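You operate a simulated robot arm through the tools that you are given. There is no shell and no other tool. Be economical: measure what you need, move in short steps, check, and stop when the job is done.

You run a simulated robot arm. Do the job below in one go: nothing can be reset, and whatever is moved stays where it is left.

Task
Charge the battery driver till the charger shows full.
Fine: stand it in before you switch on; switch off at 100 %, then put the driver back in its well.

The check looks at the end state, three seconds after you hand in, the way a careful person would. Anything else that was tipped, shoved, dropped, spilled or broken makes it a failure.

Robot
A 6-joint arm with a two-finger parallel gripper, fixed in place. Base frame: the origin is at the foot of the arm, x ahead of it, y to its left, z up; the work surface is at about z = 798. Units: mm, rad, N and s.
With the tool pointing down near the work surface it reaches from about 240 to 640 mm from the base axis. Its first joint turns from -1.152 to 1.152 rad. Payload 2.7 kg.
The tool frame sits at the grasp point between the pads (the TCP): z along the fingers, y along the line on which they close. The tips reach 23 mm beyond it. The gripper opens to 94 mm. The fingers are 38 mm wide and 10 mm thick; the gripper's body (54 by 96 mm) begins 39 mm behind the TCP.
Orientation is told as [roll, pitch, yaw] about the base's x, y, z axes, in that order, counted from this pose: with the fingers straight down and closing along the base's y, the tool's x points along the base's -x, its y along +y and its z along -z.

Tools
- The arm moves only by the tool send_rows. Its argument "moves" is a list of rows, each a list of 7 numbers: the opening, from 0 (shut) to 1 (fully open), then the shift along the base's x, y, z in mm, then the turn, a rotation vector about the base's x, y, z in rad. In form: [[jaw, x, y, z, rx, ry, rz], ...]. A call has 1 to 10 rows; each row shifts and turns the commanded pose from where the row before left it. Rows are played at 5 a second. More than 50 mm and 0.15 rad between two rows, or a gripper value outside its range, and nothing of the call is played. Where a pose cannot be reached the arm comes as near as it can. A force on the tool above 90 N (or 10 N above the force at the start of the call, whichever is more), or a blocked arm, ends the call early, and 0.2 s more pass. The fingers move at their own pace (about 45 mm/s each) and stop on an object; they squeeze with about 23 N. The grip force told is the motor's: it shows also when the fingers shut on nothing. Time passes only in rows, and 0.2 s behind the last, so rows that do not move let the fingers close. It gives the time, the measured TCP pose, the force on the tool (base axes), the opening and the grip force at its end, in the units of the frame above (readings bear some noise).
- Cameras (640 x 400 px; columns grow to the right, rows downward): "scene" is fixed at [84.1, -436.8, 1413.7]; the picture's right is [0.70, -0.71, 0.00], its down [-0.35, -0.35, -0.87] and it looks along [0.62, 0.61, -0.49] (base axes); focal length 374 px, centre (320, 200). "wrist" rides on the gripper at [86, 16, -74] in the tool frame; the picture's right is [-0.18, 0.98, 0.00], its down [-0.58, -0.11, -0.81] and it looks along [-0.79, -0.15, 0.59] (tool axes); focal length 243 px, centre (320, 200). There is no depth. A picture from a camera that has moved, and an enlarged one, comes with that camera's place and axes in the base frame and with its lens.
- get_image(camera): a new picture of that camera. The clock stands still meanwhile.
- zoom(camera, box): a new picture of the part [left, top, right, bottom] of that camera's present view, enlarged. The clock stands still meanwhile.
- finish_job(): hands the job in; it is judged then, once.

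Go step by step. Nothing tells you positions but the pictures and the camera data: compare them with the known pose of the tool, close in by small moves and look again before you grip or let go. The budget is 120 turns and 76 pictures, counting those below and the enlarged ones. Unless the task says otherwise, let go and move clear before handing in, and close with one line.

The tools are called as name(argument=value, ...) on one line, values as JSON. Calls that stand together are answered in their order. send_rows: Moves the arm, as the interface text tells. Its arguments: {"type":"object","properties":{"moves":{"type":"array","items":{"type":"array","items":{"type":"number"}}}},"required":["moves"]} The other tools are called the same way: get_image (camera) takes a picture; zoom (camera, box) takes an enlarged picture of a part of a camera's view; finish_job () hands the job in.

At the start:

```text
time_s: 0.0
tool_pos: [421.4, -38.7, 1223.2]
orientation: [0.0, 0.0, 0.001]
wrist_force: [1.4, 0.0, -0.1]
grip_width: 94.0
grip_force: 0.0
```

scene: 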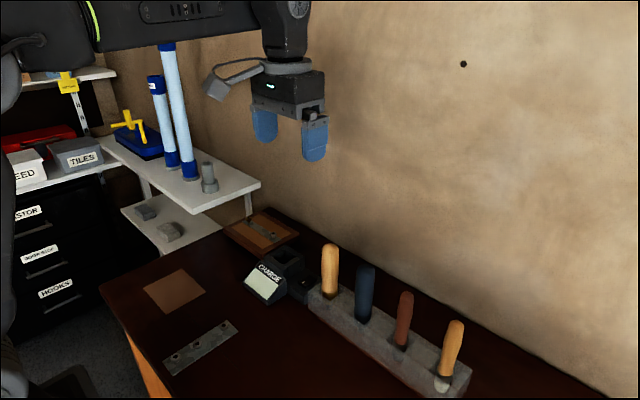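
wrist: 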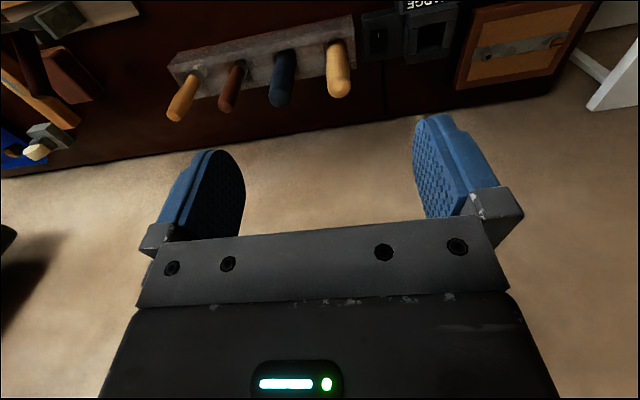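

I see a rack with four handles (the dark blue one is probably the battery driver), with a charger on its left. I'll zoom in on both.

zoom(camera="scene", box=[220, 200, 480, 400])

zoom(camera="wrist", box=[160, 0, 480, 140])

zoom(camera="scene", box=[230, 230, 330, 310])

```text
2.00 times, centred on (350, 300) of scene
camera zoom: at [84.1, -436.8, 1413.7], right [0.7, -0.71, 0.0], down [-0.35, -0.35, -0.87], along [0.62, 0.61, -0.49], focal length 748 px, centre (260, 0)
```

zoom: 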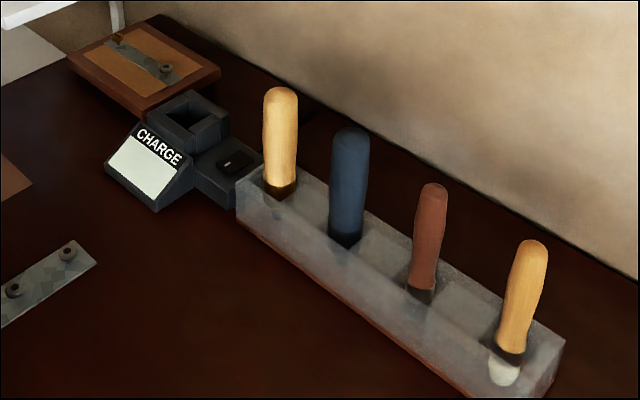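

```text
2.00 times, centred on (320, 70) of wrist
camera zoom: at [335.1, -22.6, 1298.3], right [0.18, 0.98, 0.0], down [0.58, -0.11, 0.81], along [0.79, -0.15, -0.59], focal length 485 px, centre (320, 460)
```

zoom: 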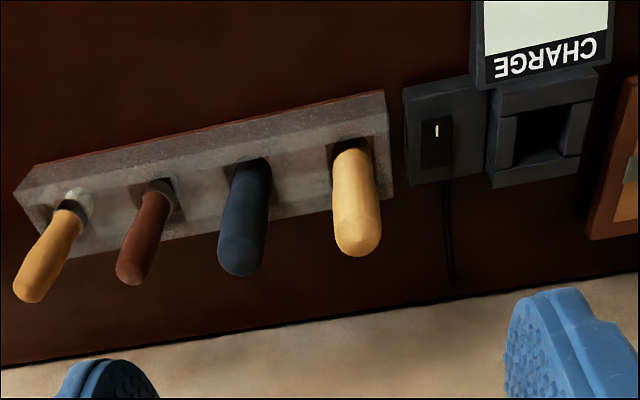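

```text
5.00 times, centred on (280, 270) of scene
camera zoom: at [84.1, -436.8, 1413.7], right [0.7, -0.71, 0.0], down [-0.35, -0.35, -0.87], along [0.62, 0.61, -0.49], focal length 1870 px, centre (520, -150)
```

zoom: 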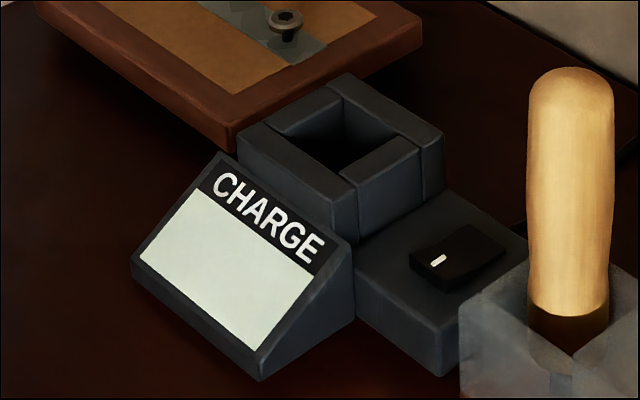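

The blue handle sits at about (524, -119) with its top at z≈968. The rack runs along y at 88 mm spacing, and the charger well is near (547, 142). I'll move closer to inspect before choosing.

send_rows(moves=[[1, 0, -40, -40, 0, 0, 0], [1, 0, -40, -40, 0, 0, 0], [1, 0, 0, -40, 0, 0, 0], [1, 0, 0, 0, 0, 0, 0]])

get_image(camera="wrist")

```text
refused: row 1 steps farther than a row can; nothing moved
```

```text
70 pictures are left
camera wrist: at [335.1, -22.6, 1298.3], right [0.18, 0.98, 0.0], down [0.58, -0.11, 0.81], along [0.79, -0.15, -0.59], focal length 243 px, centre (320, 200)
```

wrist: 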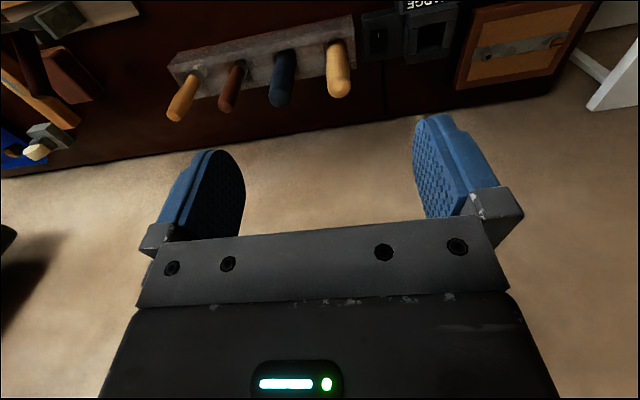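

The step was too long, so I'll send smaller ones.

send_rows(moves=[[1, 0, -30, -35, 0, 0, 0], [1, 0, -30, -35, 0, 0, 0], [1, -30, -20, -30, 0, 0, 0], [1, -40, 0, 0, 0, 0, 0], [1, 0, 0, 0, 0, 0, 0]])

get_image(camera="wrist")

zoom(camera="wrist", box=[160, 0, 480, 200])

```text
time_s: 1.2
tool_pos: [351.2, -120.6, 1126.6]
orientation: [0.001, -0.002, 0.002]
wrist_force: [0.5, 0.5, -0.1]
grip_width: 94.1
grip_force: 0.2
```

```text
69 pictures are left
camera wrist: at [264.7, -103.9, 1199.3], right [0.18, 0.98, 0.0], down [0.58, -0.11, 0.81], along [0.79, -0.15, -0.59], focal length 243 px, centre (320, 200)
```

wrist: 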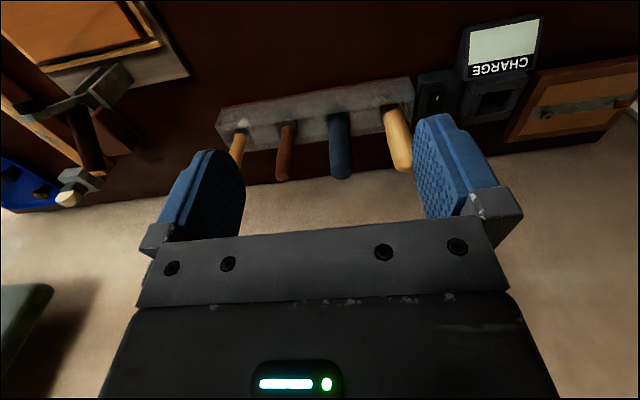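

```text
2.00 times, centred on (320, 100) of wrist
camera zoom: at [264.7, -103.9, 1199.3], right [0.18, 0.98, 0.0], down [0.58, -0.11, 0.81], along [0.79, -0.15, -0.59], focal length 485 px, centre (320, 400)
```

zoom: 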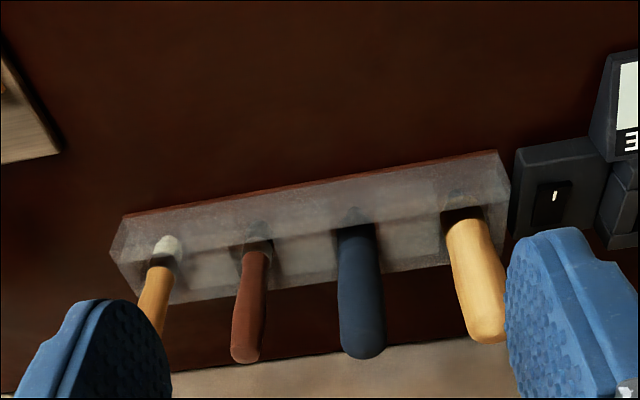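

The blue, thicker handle looks like the driver; the others look like plain hand tools. I'll move above it and check alignment.

send_rows(moves=[[1, 45, 0, 0, 0, 0, 0], [1, 45, 0, 0, 0, 0, 0], [1, 45, 0, 0, 0, 0, 0], [1, 38, 0, 0, 0, 0, 0], [1, 0, 0, -45, 0, 0, 0], [1, 0, 0, -45, 0, 0, 0], [1, 0, 0, 0, 0, 0, 0]])

get_image(camera="wrist")

zoom(camera="scene", box=[300, 150, 500, 400])

```text
time_s: 2.8
tool_pos: [526.5, -119.0, 1034.3]
orientation: [0.0, -0.002, -0.001]
wrist_force: [-0.4, 0.7, 0.5]
grip_width: 93.9
grip_force: 0.0
```

```text
67 pictures are left
camera wrist: at [439.9, -101.5, 1107.8], right [0.18, 0.98, 0.0], down [0.58, -0.11, 0.81], along [0.79, -0.15, -0.59], focal length 243 px, centre (320, 200)
```

wrist: 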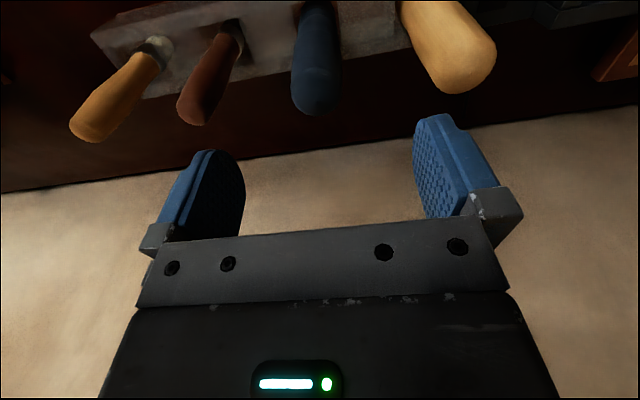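

```text
1.60 times, centred on (400, 275) of scene
camera zoom: at [84.2, -436.8, 1413.7], right [0.7, -0.71, 0.0], down [-0.35, -0.35, -0.87], along [0.62, 0.61, -0.49], focal length 598 px, centre (192, 80)
```

zoom: 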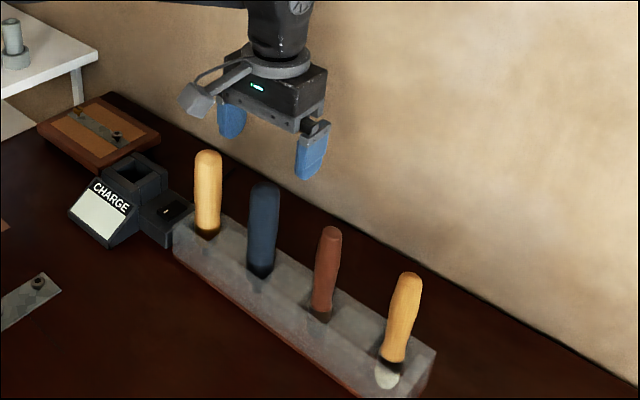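

Blue's axis checks out at about (524, -119), under the tool. I'll narrow the jaws a little and descend to z≈938.

send_rows(moves=[[0.75, -2, 0, 0, 0, 0, 0], [0.75, 0, 0, 0, 0, 0, 0], [0.75, 0, 0, -35, 0, 0, 0], [0.75, 0, 0, -30, 0, 0, 0], [0.75, 0, 0, -20, 0, 0, 0], [0.75, 0, 0, -11, 0, 0, 0], [0.75, 0, 0, 0, 0, 0, 0]])

get_image(camera="wrist")

zoom(camera="scene", box=[300, 150, 500, 400])

```text
time_s: 4.4
tool_pos: [523.5, -119.0, 938.5]
orientation: [-0.001, 0.001, 0.0]
wrist_force: [-0.3, 0.4, 0.3]
grip_width: 70.4
grip_force: 0.2
```

```text
65 pictures are left
camera wrist: at [436.2, -102.4, 1011.9], right [0.18, 0.98, 0.0], down [0.58, -0.11, 0.81], along [0.79, -0.15, -0.59], focal length 243 px, centre (320, 200)
```

wrist: 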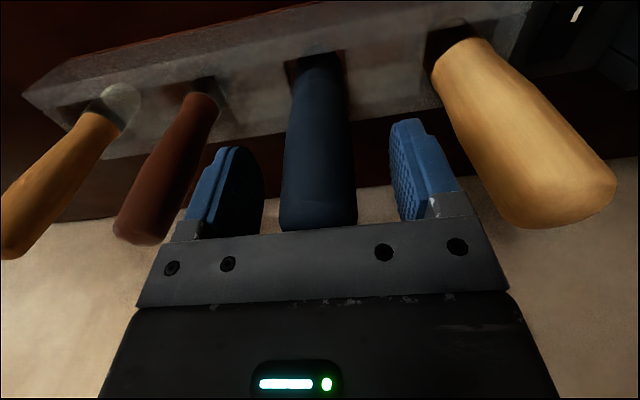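

```text
1.60 times, centred on (400, 275) of scene
camera zoom: at [84.1, -436.8, 1413.7], right [0.7, -0.71, 0.0], down [-0.35, -0.35, -0.87], along [0.62, 0.61, -0.49], focal length 598 px, centre (192, 80)
```

zoom: 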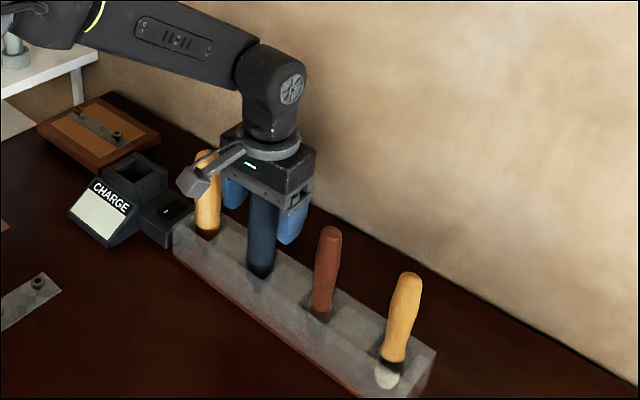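

The driver is centred between the pads, so I'll close and lift slightly.

send_rows(moves=[[0, 0, 0, 0, 0, 0, 0], [0, 0, 0, 0, 0, 0, 0], [0, 0, 0, 0, 0, 0, 0], [0, 0, 0, 0, 0, 0, 0], [0, 0, 0, 5, 0, 0, 0], [0, 0, 0, 15, 0, 0, 0], [0, 0, 0, 0, 0, 0, 0]])

get_image(camera="wrist")

```text
time_s: 6.0
tool_pos: [523.8, -119.0, 959.4]
orientation: [0.001, 0.001, 0.001]
wrist_force: [0.3, -0.2, -3.2]
grip_width: 35.5
grip_force: 23.2
```

```text
63 pictures are left
camera wrist: at [436.0, -101.9, 1032.3], right [0.18, 0.98, 0.0], down [0.58, -0.11, 0.81], along [0.79, -0.15, -0.59], focal length 243 px, centre (320, 200)
```

wrist: 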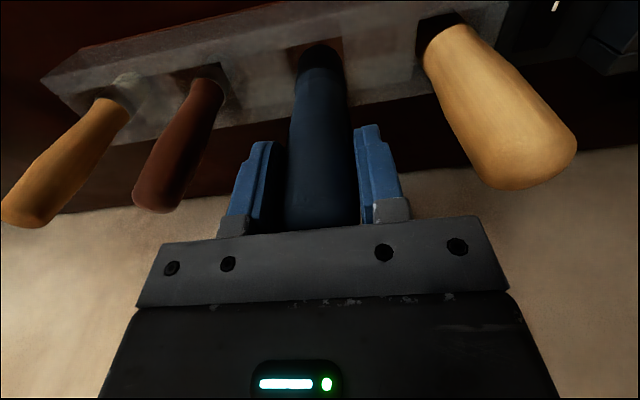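

The driver is held and rising freely. I'll lift it above the neighbouring handles and look.

send_rows(moves=[[0, 0, 0, 30, 0, 0, 0], [0, 0, 0, 30, 0, 0, 0], [0, 0, 0, 30, 0, 0, 0], [0, 0, 0, 45, 0, 0, 0], [0, 0, 0, 45, 0, 0, 0], [0, 0, 0, 0, 0, 0, 0]])

get_image(camera="wrist")

get_image(camera="scene")

```text
time_s: 7.4
tool_pos: [523.1, -120.0, 1137.8]
orientation: [-0.001, 0.0, 0.0]
wrist_force: [0.0, 0.3, -4.2]
grip_width: 35.5
grip_force: 22.7
```

```text
62 pictures are left
camera wrist: at [435.8, -103.3, 1210.9], right [0.18, 0.98, 0.0], down [0.58, -0.11, 0.81], along [0.79, -0.15, -0.59], focal length 243 px, centre (320, 200)
```

wrist: 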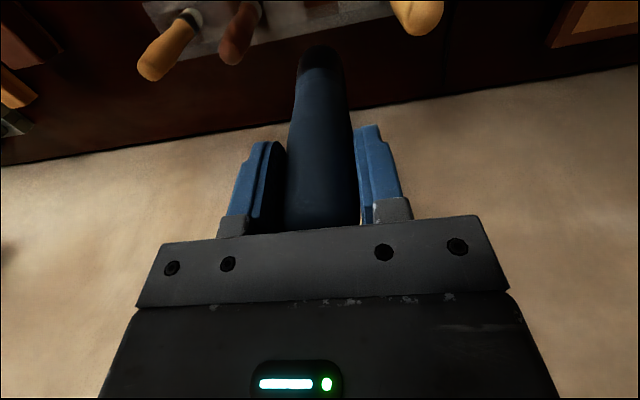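

```text
61 pictures are left
```

scene: 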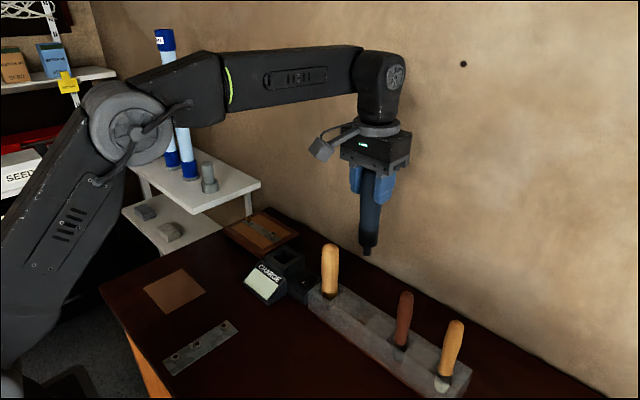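

The driver is clear of the rack; its tip is about 136 mm below the TCP. I'll move toward the charger at height and measure its well.

send_rows(moves=[[0, -20, 40, 0, 0, 0, 0], [0, -20, 40, 0, 0, 0, 0], [0, -20, 40, 0, 0, 0, 0], [0, -20, 40, 0, 0, 0, 0], [0, -20, 40, 0, 0, 0, 0], [0, 0, 0, 0, 0, 0, 0]])

get_image(camera="wrist")

zoom(camera="wrist", box=[320, 0, 480, 100])

```text
time_s: 8.8
tool_pos: [423.0, 78.2, 1137.8]
orientation: [-0.001, 0.002, 0.001]
wrist_force: [0.7, 0.4, -1.9]
grip_width: 35.3
grip_force: 22.7
```

```text
60 pictures are left
camera wrist: at [336.2, 94.8, 1211.4], right [0.18, 0.98, 0.0], down [0.58, -0.11, 0.81], along [0.79, -0.15, -0.59], focal length 243 px, centre (320, 200)
```

wrist: 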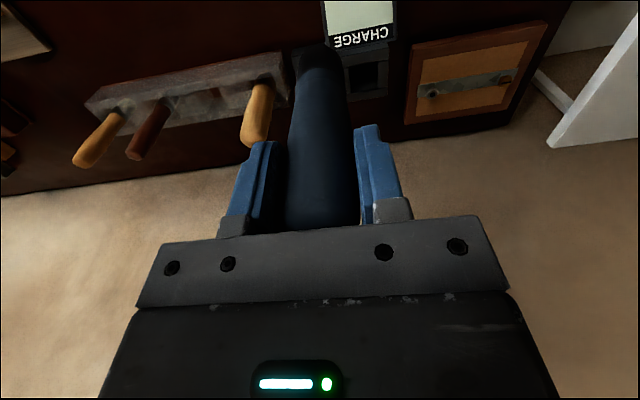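

```text
4.00 times, centred on (400, 50) of wrist
camera zoom: at [336.2, 94.8, 1211.4], right [0.18, 0.98, 0.0], down [0.58, -0.11, 0.81], along [0.79, -0.15, -0.59], focal length 970 px, centre (0, 800)
```

zoom: 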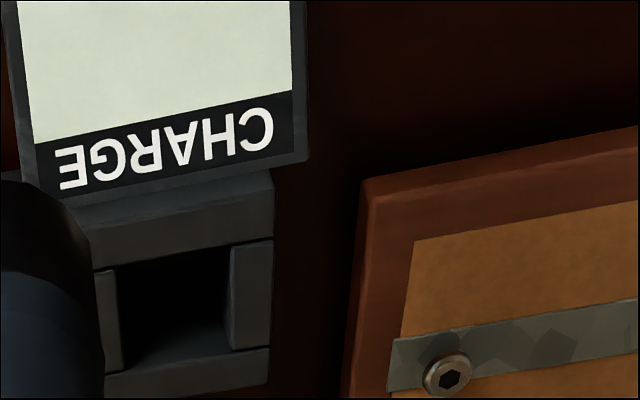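

I'll zoom the scene camera hard on the well to get the rim corners.

zoom(camera="scene", box=[260, 235, 324, 275])

zoom(camera="wrist", box=[336, 40, 400, 100])

```text
10.00 times, centred on (292, 255) of scene
camera zoom: at [84.2, -436.8, 1413.7], right [0.7, -0.71, 0.0], down [-0.35, -0.35, -0.87], along [0.62, 0.61, -0.49], focal length 3740 px, centre (600, -350)
```

zoom: 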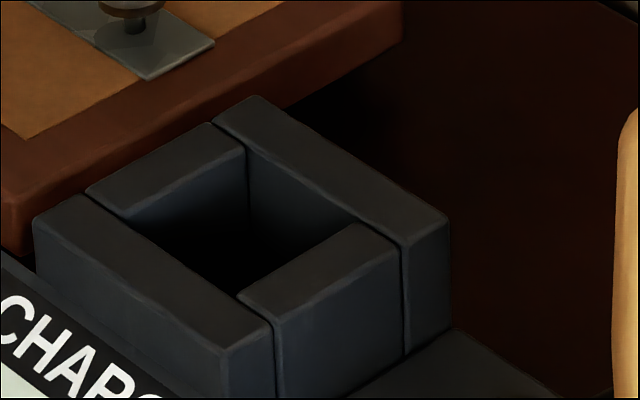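

```text
6.67 times, centred on (368, 70) of wrist
camera zoom: at [336.2, 94.8, 1211.4], right [0.18, 0.98, 0.0], down [0.58, -0.11, 0.81], along [0.79, -0.15, -0.59], focal length 1618 px, centre (0, 1067)
```

zoom: 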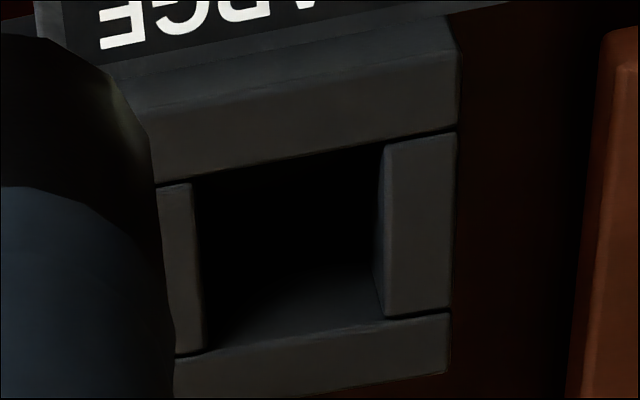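

The well opening is about 38 mm square, centred near (533, 126) with the rim at z≈848. I'll move the driver over it, staying high, then look from both cameras.

send_rows(moves=[[0, 37, 16, 0, 0, 0, 0], [0, 37, 16, 0, 0, 0, 0], [0, 36, 16, 0, 0, 0, 0], [0, 0, 0, -40, 0, 0, 0], [0, 0, 0, -40, 0, 0, 0], [0, 0, 0, -35, 0, 0, 0], [0, 0, 0, 0, 0, 0, 0]])

get_image(camera="wrist")

zoom(camera="scene", box=[230, 190, 358, 270])

```text
time_s: 10.4
tool_pos: [533.7, 128.8, 1022.4]
orientation: [0.0, 0.0, 0.001]
wrist_force: [-0.3, 1.3, -3.0]
grip_width: 35.3
grip_force: 22.6
```

```text
56 pictures are left
camera wrist: at [445.9, 144.9, 1097.2], right [0.18, 0.98, 0.0], down [0.58, -0.11, 0.81], along [0.79, -0.15, -0.59], focal length 243 px, centre (320, 200)
```

wrist: 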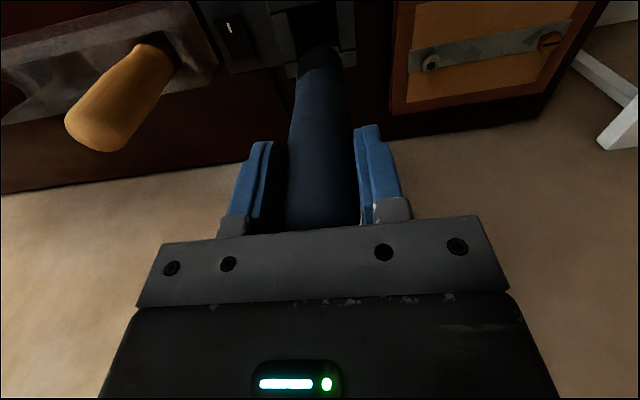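

```text
5.00 times, centred on (294, 230) of scene
camera zoom: at [84.2, -436.8, 1413.7], right [0.7, -0.71, 0.0], down [-0.35, -0.35, -0.87], along [0.62, 0.61, -0.49], focal length 1870 px, centre (450, 50)
```

zoom: 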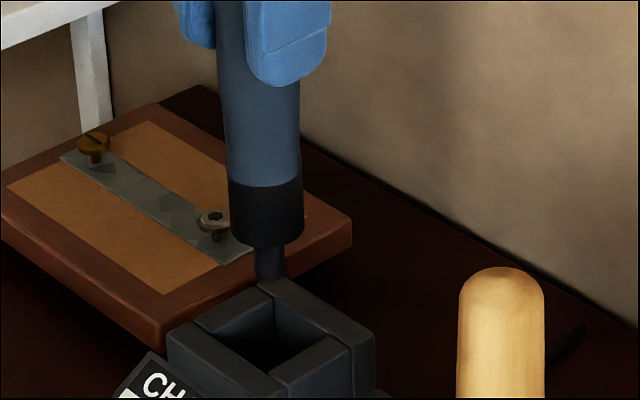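

The driver has a 35 mm black base with a short stub, and the pocket is only about 39 mm, so alignment matters. I'll lower until the stub enters the opening and check.

send_rows(moves=[[0, 0, 0, -20, 0, 0, 0], [0, 0, 0, -15, 0, 0, 0], [0, 0, 0, -10, 0, 0, 0], [0, 0, 0, 0, 0, 0, 0]])

zoom(camera="wrist", box=[260, 0, 388, 80])

zoom(camera="scene", box=[252, 220, 332, 270])

```text
time_s: 11.4
tool_pos: [533.9, 130.5, 979.2]
orientation: [0.0, 0.0, 0.0]
wrist_force: [0.9, 0.2, -2.6]
grip_width: 35.3
grip_force: 22.9
```

```text
5.00 times, centred on (324, 40) of wrist
camera zoom: at [445.9, 145.7, 1052.0], right [0.18, 0.98, 0.0], down [0.58, -0.11, 0.81], along [0.79, -0.15, -0.59], focal length 1213 px, centre (300, 1000)
```

zoom: 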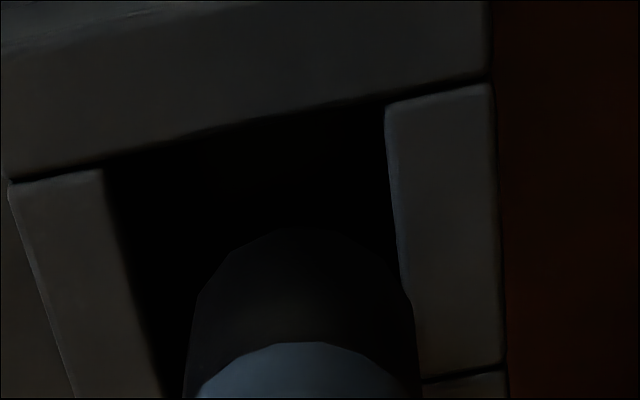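

```text
8.00 times, centred on (292, 245) of scene
camera zoom: at [84.2, -436.8, 1413.7], right [0.7, -0.71, 0.0], down [-0.35, -0.35, -0.87], along [0.62, 0.61, -0.49], focal length 2992 px, centre (544, -160)
```

zoom: 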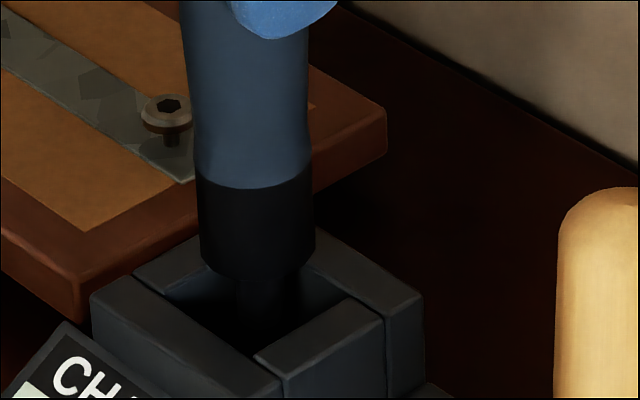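

The base sits about 4 mm too far in +y and about 5 mm too far in +x relative to the pocket. I'll correct, lower a little and recheck.

send_rows(moves=[[0, -5, -4.2, 0, 0, 0, 0], [0, 0, 0, -8, 0, 0, 0], [0, 0, 0, 0, 0, 0, 0]])

zoom(camera="wrist", box=[260, 0, 388, 80])

zoom(camera="scene", box=[252, 220, 332, 270])

```text
time_s: 12.2
tool_pos: [528.2, 125.0, 969.9]
orientation: [0.0, -0.001, 0.0]
wrist_force: [0.8, -0.9, -3.4]
grip_width: 35.4
grip_force: 23.3
```

```text
5.00 times, centred on (324, 40) of wrist
camera zoom: at [441.0, 140.5, 1044.1], right [0.18, 0.98, 0.0], down [0.58, -0.11, 0.81], along [0.79, -0.15, -0.59], focal length 1213 px, centre (300, 1000)
```

zoom: 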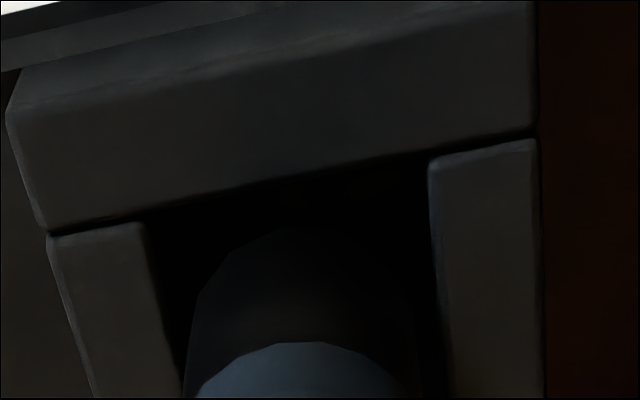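

```text
8.00 times, centred on (292, 245) of scene
camera zoom: at [84.2, -436.8, 1413.7], right [0.7, -0.71, 0.0], down [-0.35, -0.35, -0.87], along [0.62, 0.61, -0.49], focal length 2992 px, centre (544, -160)
```

zoom: 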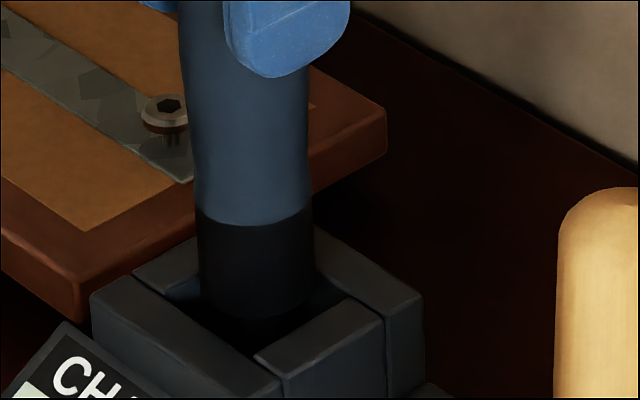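

Sideways it's now centred; there may be about 1 mm of x to take off. I'll apply that and descend gently, watching force.

send_rows(moves=[[0, -1, 0, 0, 0, 0, 0], [0, 0, 0, -3, 0, 0, 0], [0, 0, 0, -3, 0, 0, 0], [0, 0, 0, 0, 0, 0, 0]])

zoom(camera="wrist", box=[260, 0, 388, 80])

zoom(camera="scene", box=[260, 235, 324, 275])

```text
time_s: 13.2
tool_pos: [526.7, 125.9, 963.0]
orientation: [-0.001, -0.001, 0.0]
wrist_force: [0.8, 0.0, -2.5]
grip_width: 35.7
grip_force: 23.1
```

```text
5.00 times, centred on (324, 40) of wrist
camera zoom: at [439.5, 141.1, 1037.8], right [0.18, 0.98, 0.0], down [0.58, -0.11, 0.81], along [0.79, -0.15, -0.59], focal length 1213 px, centre (300, 1000)
```

zoom: 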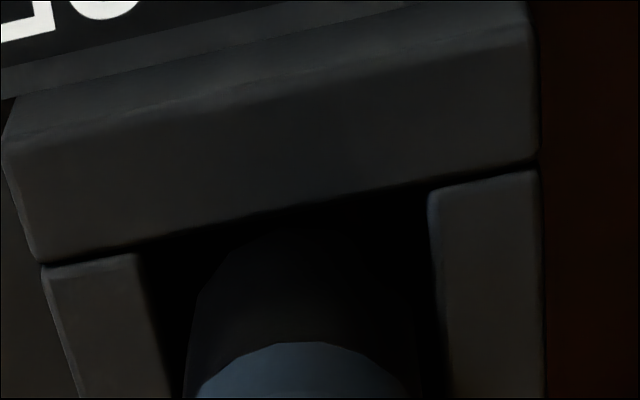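

```text
10.00 times, centred on (292, 255) of scene
camera zoom: at [84.2, -436.8, 1413.7], right [0.7, -0.71, 0.0], down [-0.35, -0.35, -0.87], along [0.62, 0.61, -0.49], focal length 3740 px, centre (600, -350)
```

zoom: 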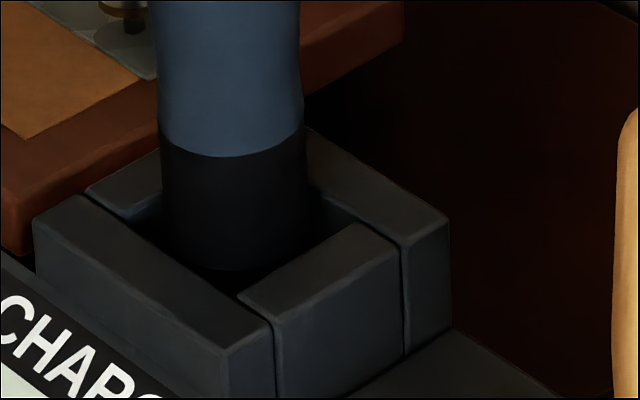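

The base is about at the rim level and aligned within the clearance. I'll nudge y by −0.8 and continue down in small steps.

send_rows(moves=[[0, 0, -0.8, 0, 0, 0, 0], [0, 0, 0, -3, 0, 0, 0], [0, 0, 0, -3, 0, 0, 0], [0, 0, 0, 0, 0, 0, 0]])

zoom(camera="scene", box=[260, 235, 324, 275])

zoom(camera="wrist", box=[260, 0, 388, 80])

```text
time_s: 14.2
tool_pos: [526.4, 123.6, 956.0]
orientation: [-0.001, 0.002, 0.0]
wrist_force: [-0.4, 0.1, -3.4]
grip_width: 35.4
grip_force: 23.1
```

```text
10.00 times, centred on (292, 255) of scene
camera zoom: at [84.2, -436.8, 1413.7], right [0.7, -0.71, 0.0], down [-0.35, -0.35, -0.87], along [0.62, 0.61, -0.49], focal length 3740 px, centre (600, -350)
```

zoom: 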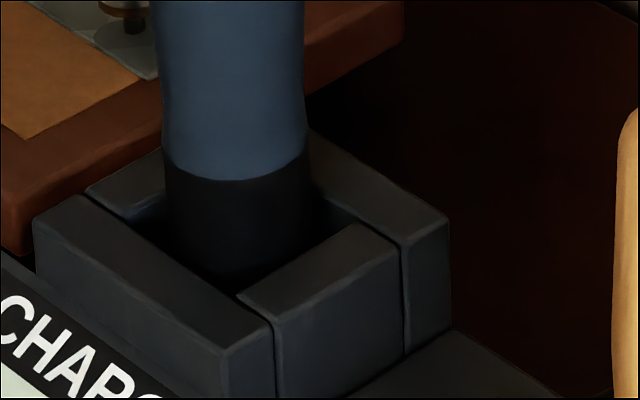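

```text
5.00 times, centred on (324, 40) of wrist
camera zoom: at [439.9, 140.3, 1031.2], right [0.18, 0.98, 0.0], down [0.58, -0.11, 0.81], along [0.79, -0.15, -0.59], focal length 1213 px, centre (300, 1000)
```

zoom: 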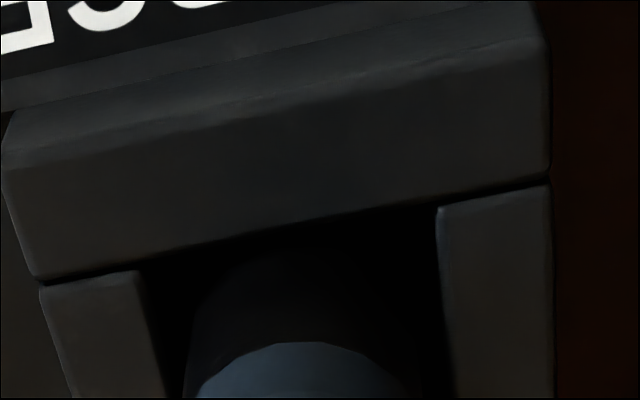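

The base is inside the pocket with no contact force, so I'll keep lowering.

send_rows(moves=[[0, 0, 0, -3, 0, 0, 0], [0, 0, 0, -3, 0, 0, 0], [0, 0, 0, -3, 0, 0, 0], [0, 0, 0, 0, 0, 0, 0]])

zoom(camera="scene", box=[252, 220, 332, 270])

```text
time_s: 15.2
tool_pos: [526.2, 123.6, 948.6]
orientation: [0.001, 0.0, 0.0]
wrist_force: [-0.3, 0.2, -2.8]
grip_width: 35.3
grip_force: 22.7
```

```text
8.00 times, centred on (292, 245) of scene
camera zoom: at [84.2, -436.8, 1413.7], right [0.7, -0.71, 0.0], down [-0.35, -0.35, -0.87], along [0.62, 0.61, -0.49], focal length 2992 px, centre (544, -160)
```

zoom: 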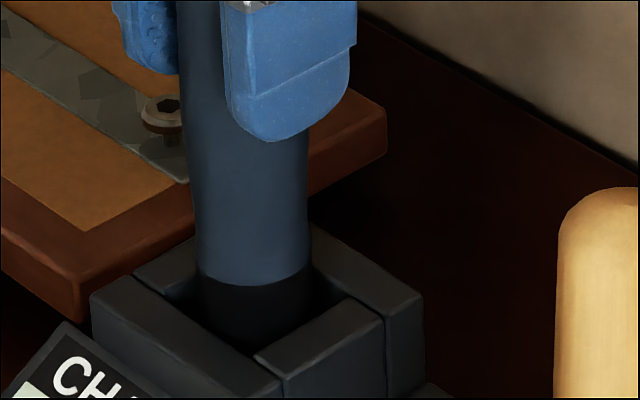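

send_rows(moves=[[0, 0, 0, -3, 0, 0, 0], [0, 0, 0, -2, 0, 0, 0], [0, 0, 0, -2, 0, 0, 0], [0, 0, 0, 0, 0, 0, 0]])

```text
time_s: 16.2
tool_pos: [527.2, 122.7, 942.4]
orientation: [-0.001, -0.002, 0.0]
wrist_force: [-0.3, -0.1, 0.1]
grip_width: 35.4
grip_force: 23.1
```

The force has dropped by about 3 N, so it's perhaps just touching the floor. I'll take one small step more to confirm.

send_rows(moves=[[0, 0, 0, -1, 0, 0, 0], [0, 0, 0, 0, 0, 0, 0]])

get_image(camera="scene")

zoom(camera="scene", box=[230, 220, 330, 310])

```text
time_s: 16.8
tool_pos: [526.9, 124.1, 942.4]
orientation: [0.002, -0.003, 0.0]
wrist_force: [-4.2, -2.9, 10.1]
grip_width: 35.2
grip_force: 23.1
```

```text
45 pictures are left
```

scene: 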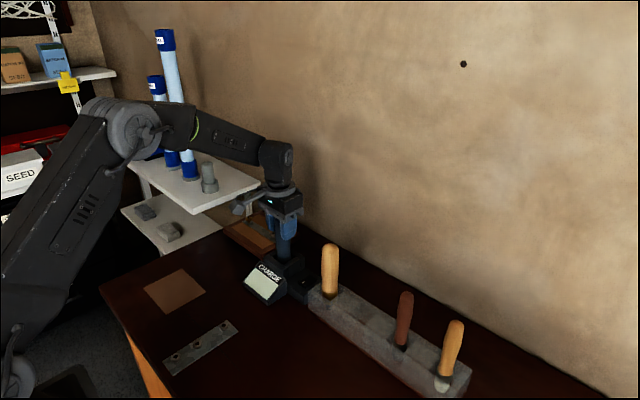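

```text
4.44 times, centred on (280, 265) of scene
camera zoom: at [83.9, -436.9, 1413.6], right [0.7, -0.71, 0.0], down [-0.35, -0.35, -0.87], along [0.62, 0.61, -0.49], focal length 1662 px, centre (498, -89)
```

zoom: 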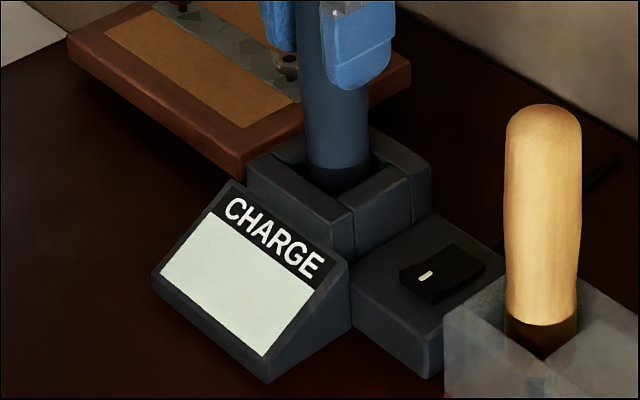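

The driver is seated, with contact at TCP z≈942. I'll relax the load, open and lift clear.

send_rows(moves=[[0, 0, 0, 1, 0, 0, 0], [0.75, 0, 0, 0, 0, 0, 0], [0.75, 0, 0, 0, 0, 0, 0], [0.75, 0, 0, 0, 0, 0, 0], [0.75, 0, 0, 0, 0, 0, 0], [0.75, 0, 0, 25, 0, 0, 0], [0.75, 0, 0, 45, 0, 0, 0], [0.75, 0, 0, 45, 0, 0, 0], [0.75, 0, 0, 0, 0, 0, 0]])

zoom(camera="scene", box=[220, 170, 380, 310])

get_image(camera="wrist")

```text
time_s: 18.8
tool_pos: [527.5, 126.1, 1058.0]
orientation: [0.001, -0.002, -0.001]
wrist_force: [0.4, 0.0, 0.7]
grip_width: 70.5
grip_force: 0.1
```

```text
2.86 times, centred on (300, 240) of scene
camera zoom: at [84.1, -436.8, 1413.7], right [0.7, -0.71, 0.0], down [-0.35, -0.35, -0.87], along [0.62, 0.61, -0.49], focal length 1068 px, centre (377, 86)
```

zoom: 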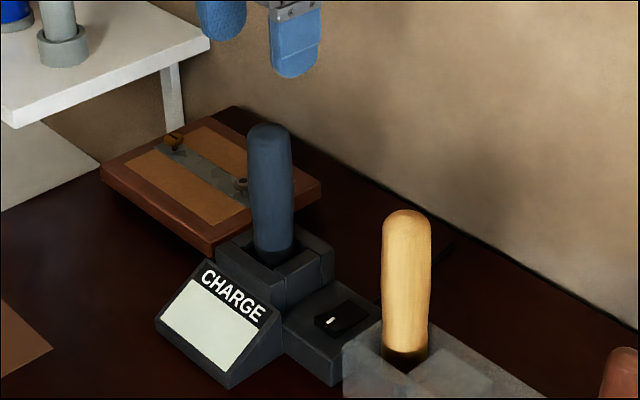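

```text
42 pictures are left
camera wrist: at [439.8, 141.5, 1132.5], right [0.18, 0.98, 0.0], down [0.58, -0.11, 0.81], along [0.79, -0.15, -0.59], focal length 243 px, centre (320, 200)
```

wrist: 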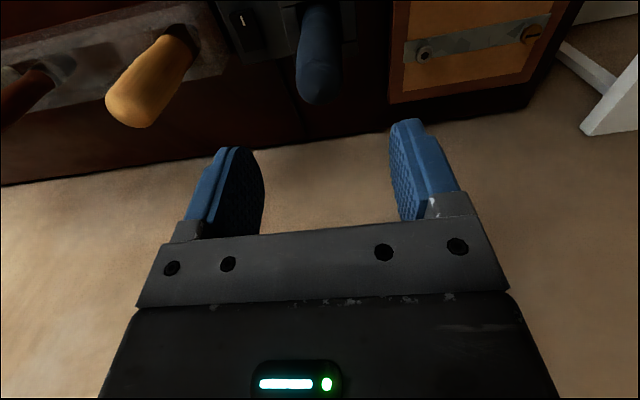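

The driver stands on its own in the charger. The rocker switch is at about (528, 44, 835), and I'll look at it closely.

zoom(camera="scene", box=[300, 265, 348, 295])

zoom(camera="wrist", box=[210, 0, 290, 50])

zoom(camera="scene", box=[310, 275, 342, 295])

```text
13.33 times, centred on (324, 280) of scene
camera zoom: at [84.1, -436.8, 1413.7], right [0.7, -0.71, 0.0], down [-0.35, -0.35, -0.87], along [0.62, 0.61, -0.49], focal length 4986 px, centre (267, -867)
```

zoom: 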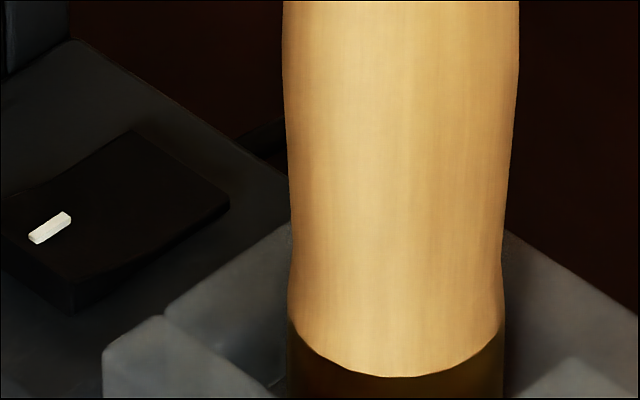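

```text
8.00 times, centred on (250, 25) of wrist
camera zoom: at [439.8, 141.5, 1132.5], right [0.18, 0.98, 0.0], down [0.58, -0.11, 0.81], along [0.79, -0.15, -0.59], focal length 1941 px, centre (880, 1600)
```

zoom: 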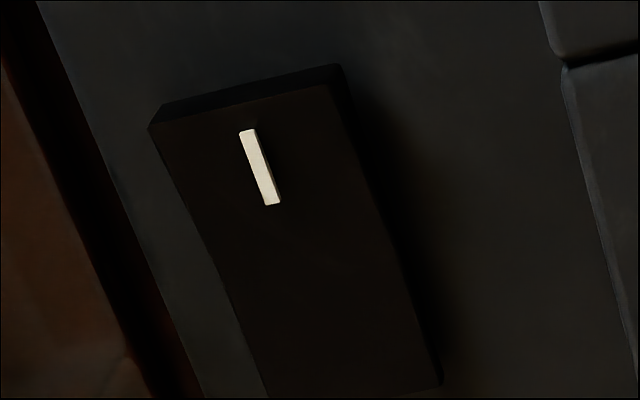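

```text
16.00 times, centred on (326, 285) of scene
camera zoom: at [84.1, -436.8, 1413.7], right [0.7, -0.71, 0.0], down [-0.35, -0.35, -0.87], along [0.62, 0.61, -0.49], focal length 5984 px, centre (224, -1160)
```

zoom: 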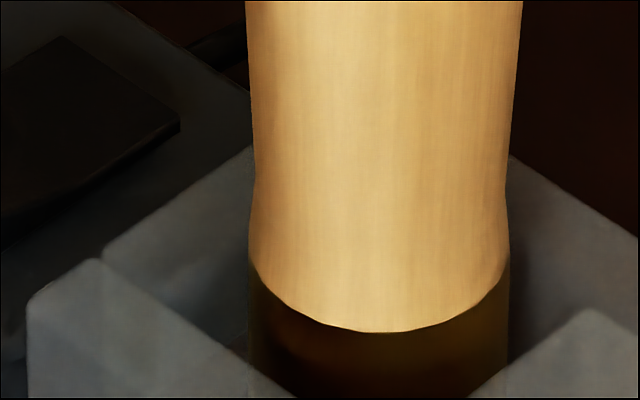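

The rocker runs along x (about 510–547) at y≈46, with the "I" end raised at the near side, so it's off. I'll close the jaws, move over the near end and lower partway.

send_rows(moves=[[0, -7, -40, 0, 0, 0, 0], [0, -7, -40, 0, 0, 0, 0], [0, -7, 0, 0, 0, 0, 0], [0, 0, 0, 0, 0, 0, 0], [0, 0, 0, 0, 0, 0, 0], [0, 0, 0, 0, 0, 0, 0]])

get_image(camera="wrist")

get_image(camera="scene")

```text
time_s: 20.2
tool_pos: [504.9, 44.6, 1057.2]
orientation: [-0.001, -0.001, 0.0]
wrist_force: [0.0, 0.0, 0.1]
grip_width: 0.4
grip_force: 23.4
```

```text
38 pictures are left
camera wrist: at [419.1, 60.8, 1130.9], right [0.18, 0.98, 0.0], down [0.58, -0.11, 0.81], along [0.79, -0.15, -0.59], focal length 243 px, centre (320, 200)
```

wrist: 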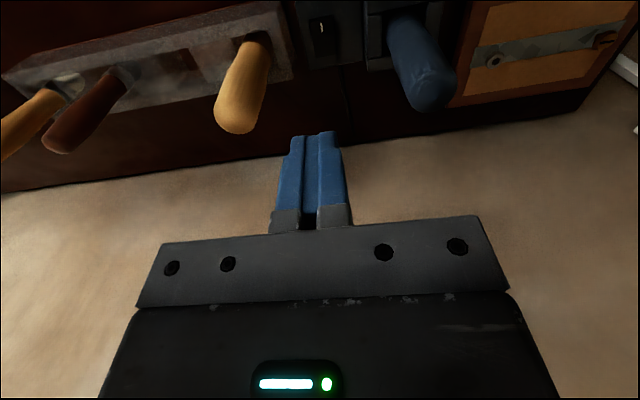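

```text
37 pictures are left
```

scene: 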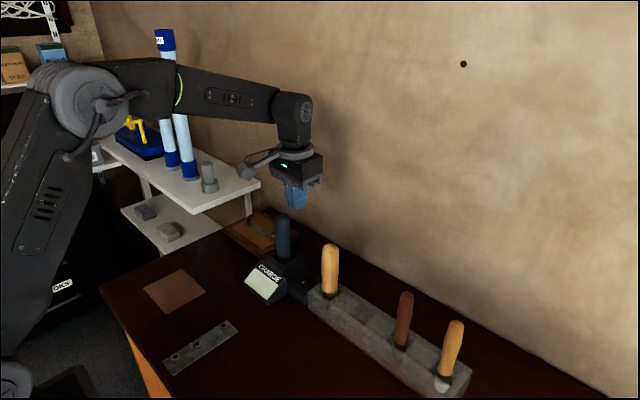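

The switch centre is confirmed at y≈45, and the body has roughly 10 mm clear on each side. I'll shift 2 mm in +y and descend partway.

send_rows(moves=[[0, 0, 2, -30, 0, 0, 0], [0, 0, 0, -40, 0, 0, 0], [0, 0, 0, -35, 0, 0, 0], [0, 0, 0, -30, 0, 0, 0], [0, 0, 0, 0, 0, 0, 0]])

get_image(camera="wrist")

zoom(camera="scene", box=[230, 210, 358, 310])

```text
time_s: 21.4
tool_pos: [508.1, 44.7, 923.2]
orientation: [0.0, -0.001, 0.0]
wrist_force: [-0.1, -0.1, -0.6]
grip_width: 0.2
grip_force: 23.3
```

```text
36 pictures are left
camera wrist: at [421.0, 62.1, 996.2], right [0.18, 0.98, 0.0], down [0.58, -0.11, 0.81], along [0.79, -0.15, -0.59], focal length 243 px, centre (320, 200)
```

wrist: 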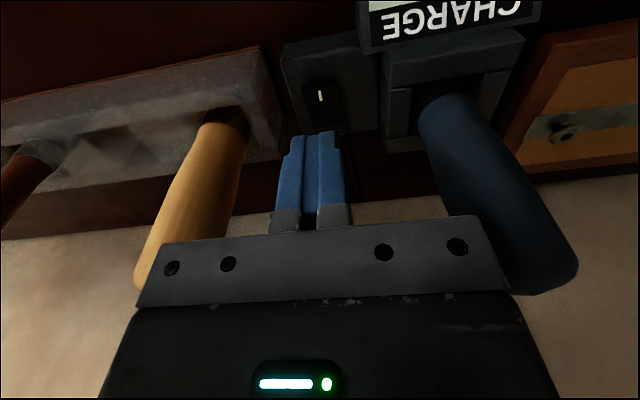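

```text
4.00 times, centred on (294, 260) of scene
camera zoom: at [84.1, -436.8, 1413.7], right [0.7, -0.71, 0.0], down [-0.35, -0.35, -0.87], along [0.62, 0.61, -0.49], focal length 1496 px, centre (424, -40)
```

zoom: 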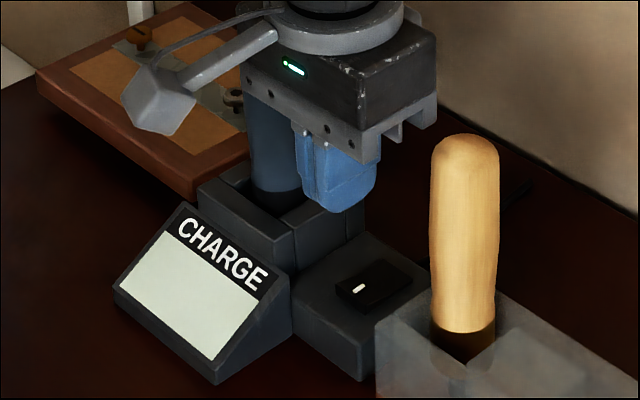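

Clearances look fine on both sides. I'll shift +2 mm in y and descend until the tips sit just above the near end of the rocker.

send_rows(moves=[[0, 0, 2, -15, 0, 0, 0], [0, 0, 0, -17, 0, 0, 0], [0, 0, 0, -15, 0, 0, 0], [0, 0, 0, 0, 0, 0, 0]])

zoom(camera="scene", box=[284, 240, 348, 290])

get_image(camera="wrist")

```text
time_s: 22.4
tool_pos: [506.5, 49.0, 875.6]
orientation: [0.0, 0.0, 0.0]
wrist_force: [-0.3, 0.2, -0.3]
grip_width: 0.0
grip_force: 23.1
```

```text
8.00 times, centred on (316, 265) of scene
camera zoom: at [84.1, -436.8, 1413.7], right [0.7, -0.71, 0.0], down [-0.35, -0.35, -0.87], along [0.62, 0.61, -0.49], focal length 2992 px, centre (352, -320)
```

zoom: 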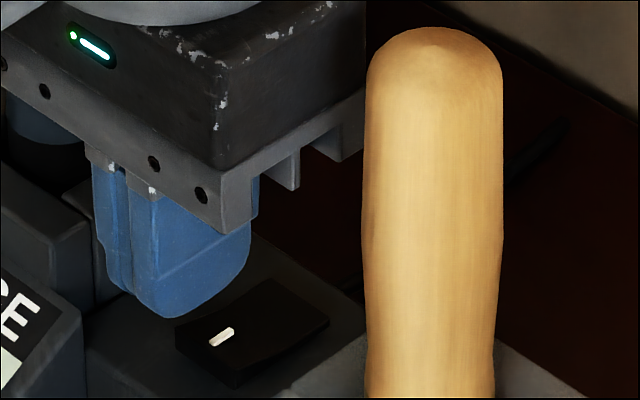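

```text
33 pictures are left
camera wrist: at [419.8, 64.6, 949.6], right [0.18, 0.98, 0.0], down [0.58, -0.11, 0.81], along [0.79, -0.15, -0.59], focal length 243 px, centre (320, 200)
```

wrist: 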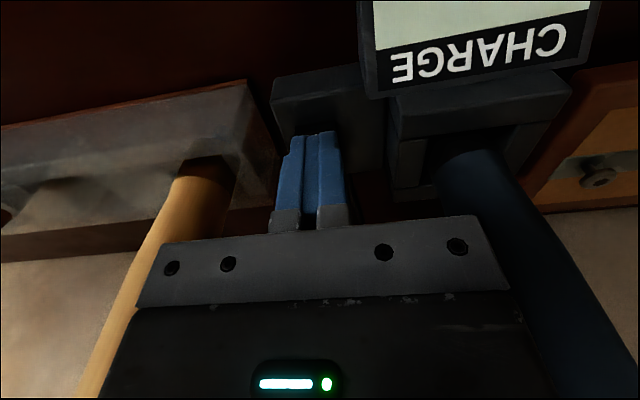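

The fingertip needs to move slightly toward +x and −y to land on the "I" end. I'll adjust, then lower in small steps to the rocker.

send_rows(moves=[[0, 6, -4, 0, 0, 0, 0], [0, 0, 0, -4, 0, 0, 0], [0, 0, 0, -3, 0, 0, 0], [0, 0, 0, 0, 0, 0, 0]])

zoom(camera="scene", box=[284, 240, 348, 290])

```text
time_s: 23.4
tool_pos: [512.6, 43.8, 869.1]
orientation: [0.001, -0.002, 0.0]
wrist_force: [0.3, -0.8, 0.1]
grip_width: 0.4
grip_force: 22.9
```

```text
8.00 times, centred on (316, 265) of scene
camera zoom: at [84.1, -436.8, 1413.7], right [0.7, -0.71, 0.0], down [-0.35, -0.35, -0.87], along [0.62, 0.61, -0.49], focal length 2992 px, centre (352, -320)
```

zoom: 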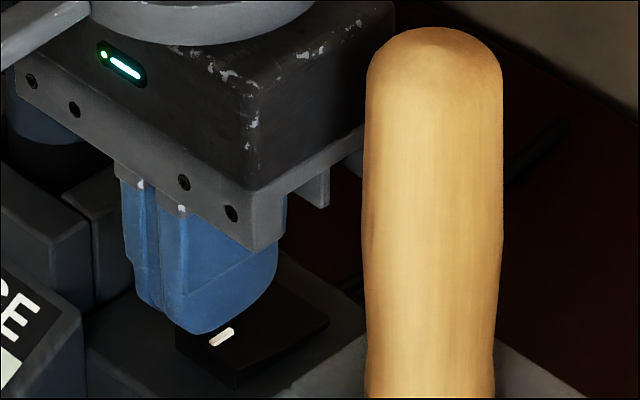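

The tips are above the near end of the rocker, so I'll press down in small steps.

send_rows(moves=[[0, 0, 0, -2, 0, 0, 0], [0, 0, 0, -2, 0, 0, 0], [0, 0, 0, -2, 0, 0, 0], [0, 0, 0, 0, 0, 0, 0]])

zoom(camera="scene", box=[230, 240, 358, 320])

```text
time_s: 24.4
tool_pos: [511.7, 44.4, 863.4]
orientation: [-0.001, -0.001, 0.0]
wrist_force: [-0.5, 0.1, 1.2]
grip_width: 0.0
grip_force: 23.4
```

```text
5.00 times, centred on (294, 280) of scene
camera zoom: at [84.1, -436.8, 1413.7], right [0.7, -0.71, 0.0], down [-0.35, -0.35, -0.87], along [0.62, 0.61, -0.49], focal length 1870 px, centre (450, -200)
```

zoom: 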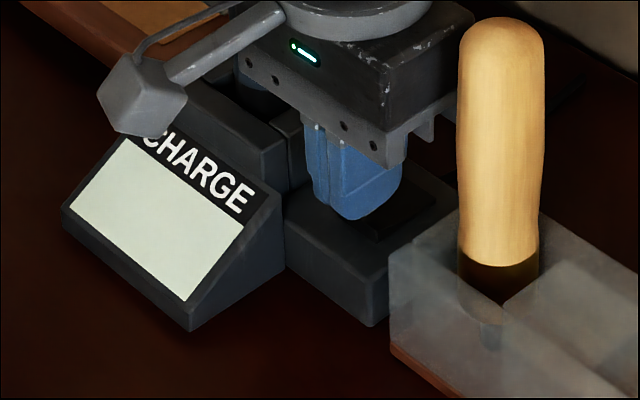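

It's barely touching, so I'll press further.

send_rows(moves=[[0, 0, 0, -1.5, 0, 0, 0], [0, 0, 0, -1.5, 0, 0, 0], [0, 0, 0, -1.5, 0, 0, 0], [0, 0, 0, 0, 0, 0, 0]])

zoom(camera="scene", box=[230, 240, 358, 320])

```text
time_s: 25.4
tool_pos: [512.5, 42.7, 857.5]
orientation: [0.001, 0.0, 0.0]
wrist_force: [-0.3, 0.1, 0.5]
grip_width: 0.0
grip_force: 23.4
```

```text
5.00 times, centred on (294, 280) of scene
camera zoom: at [84.1, -436.8, 1413.7], right [0.7, -0.71, 0.0], down [-0.35, -0.35, -0.87], along [0.62, 0.61, -0.49], focal length 1870 px, centre (450, -200)
```

zoom: 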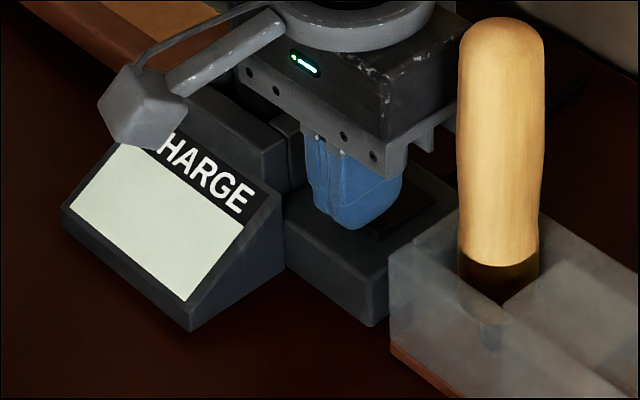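

send_rows(moves=[[0, 0, 0, -1.5, 0, 0, 0], [0, 0, 0, -1.5, 0, 0, 0], [0, 0, 0, 0, 0, 0, 0]])

zoom(camera="scene", box=[230, 240, 358, 320])

```text
time_s: 26.2
tool_pos: [511.4, 43.5, 854.4]
orientation: [-0.002, 0.0, 0.001]
wrist_force: [0.3, -0.3, -0.7]
grip_width: 0.2
grip_force: 23.2
```

```text
5.00 times, centred on (294, 280) of scene
camera zoom: at [84.1, -436.8, 1413.7], right [0.7, -0.71, 0.0], down [-0.35, -0.35, -0.87], along [0.62, 0.61, -0.49], focal length 1870 px, centre (450, -200)
```

zoom: 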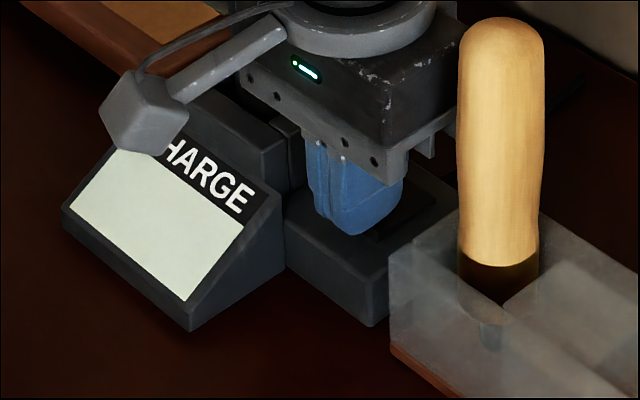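

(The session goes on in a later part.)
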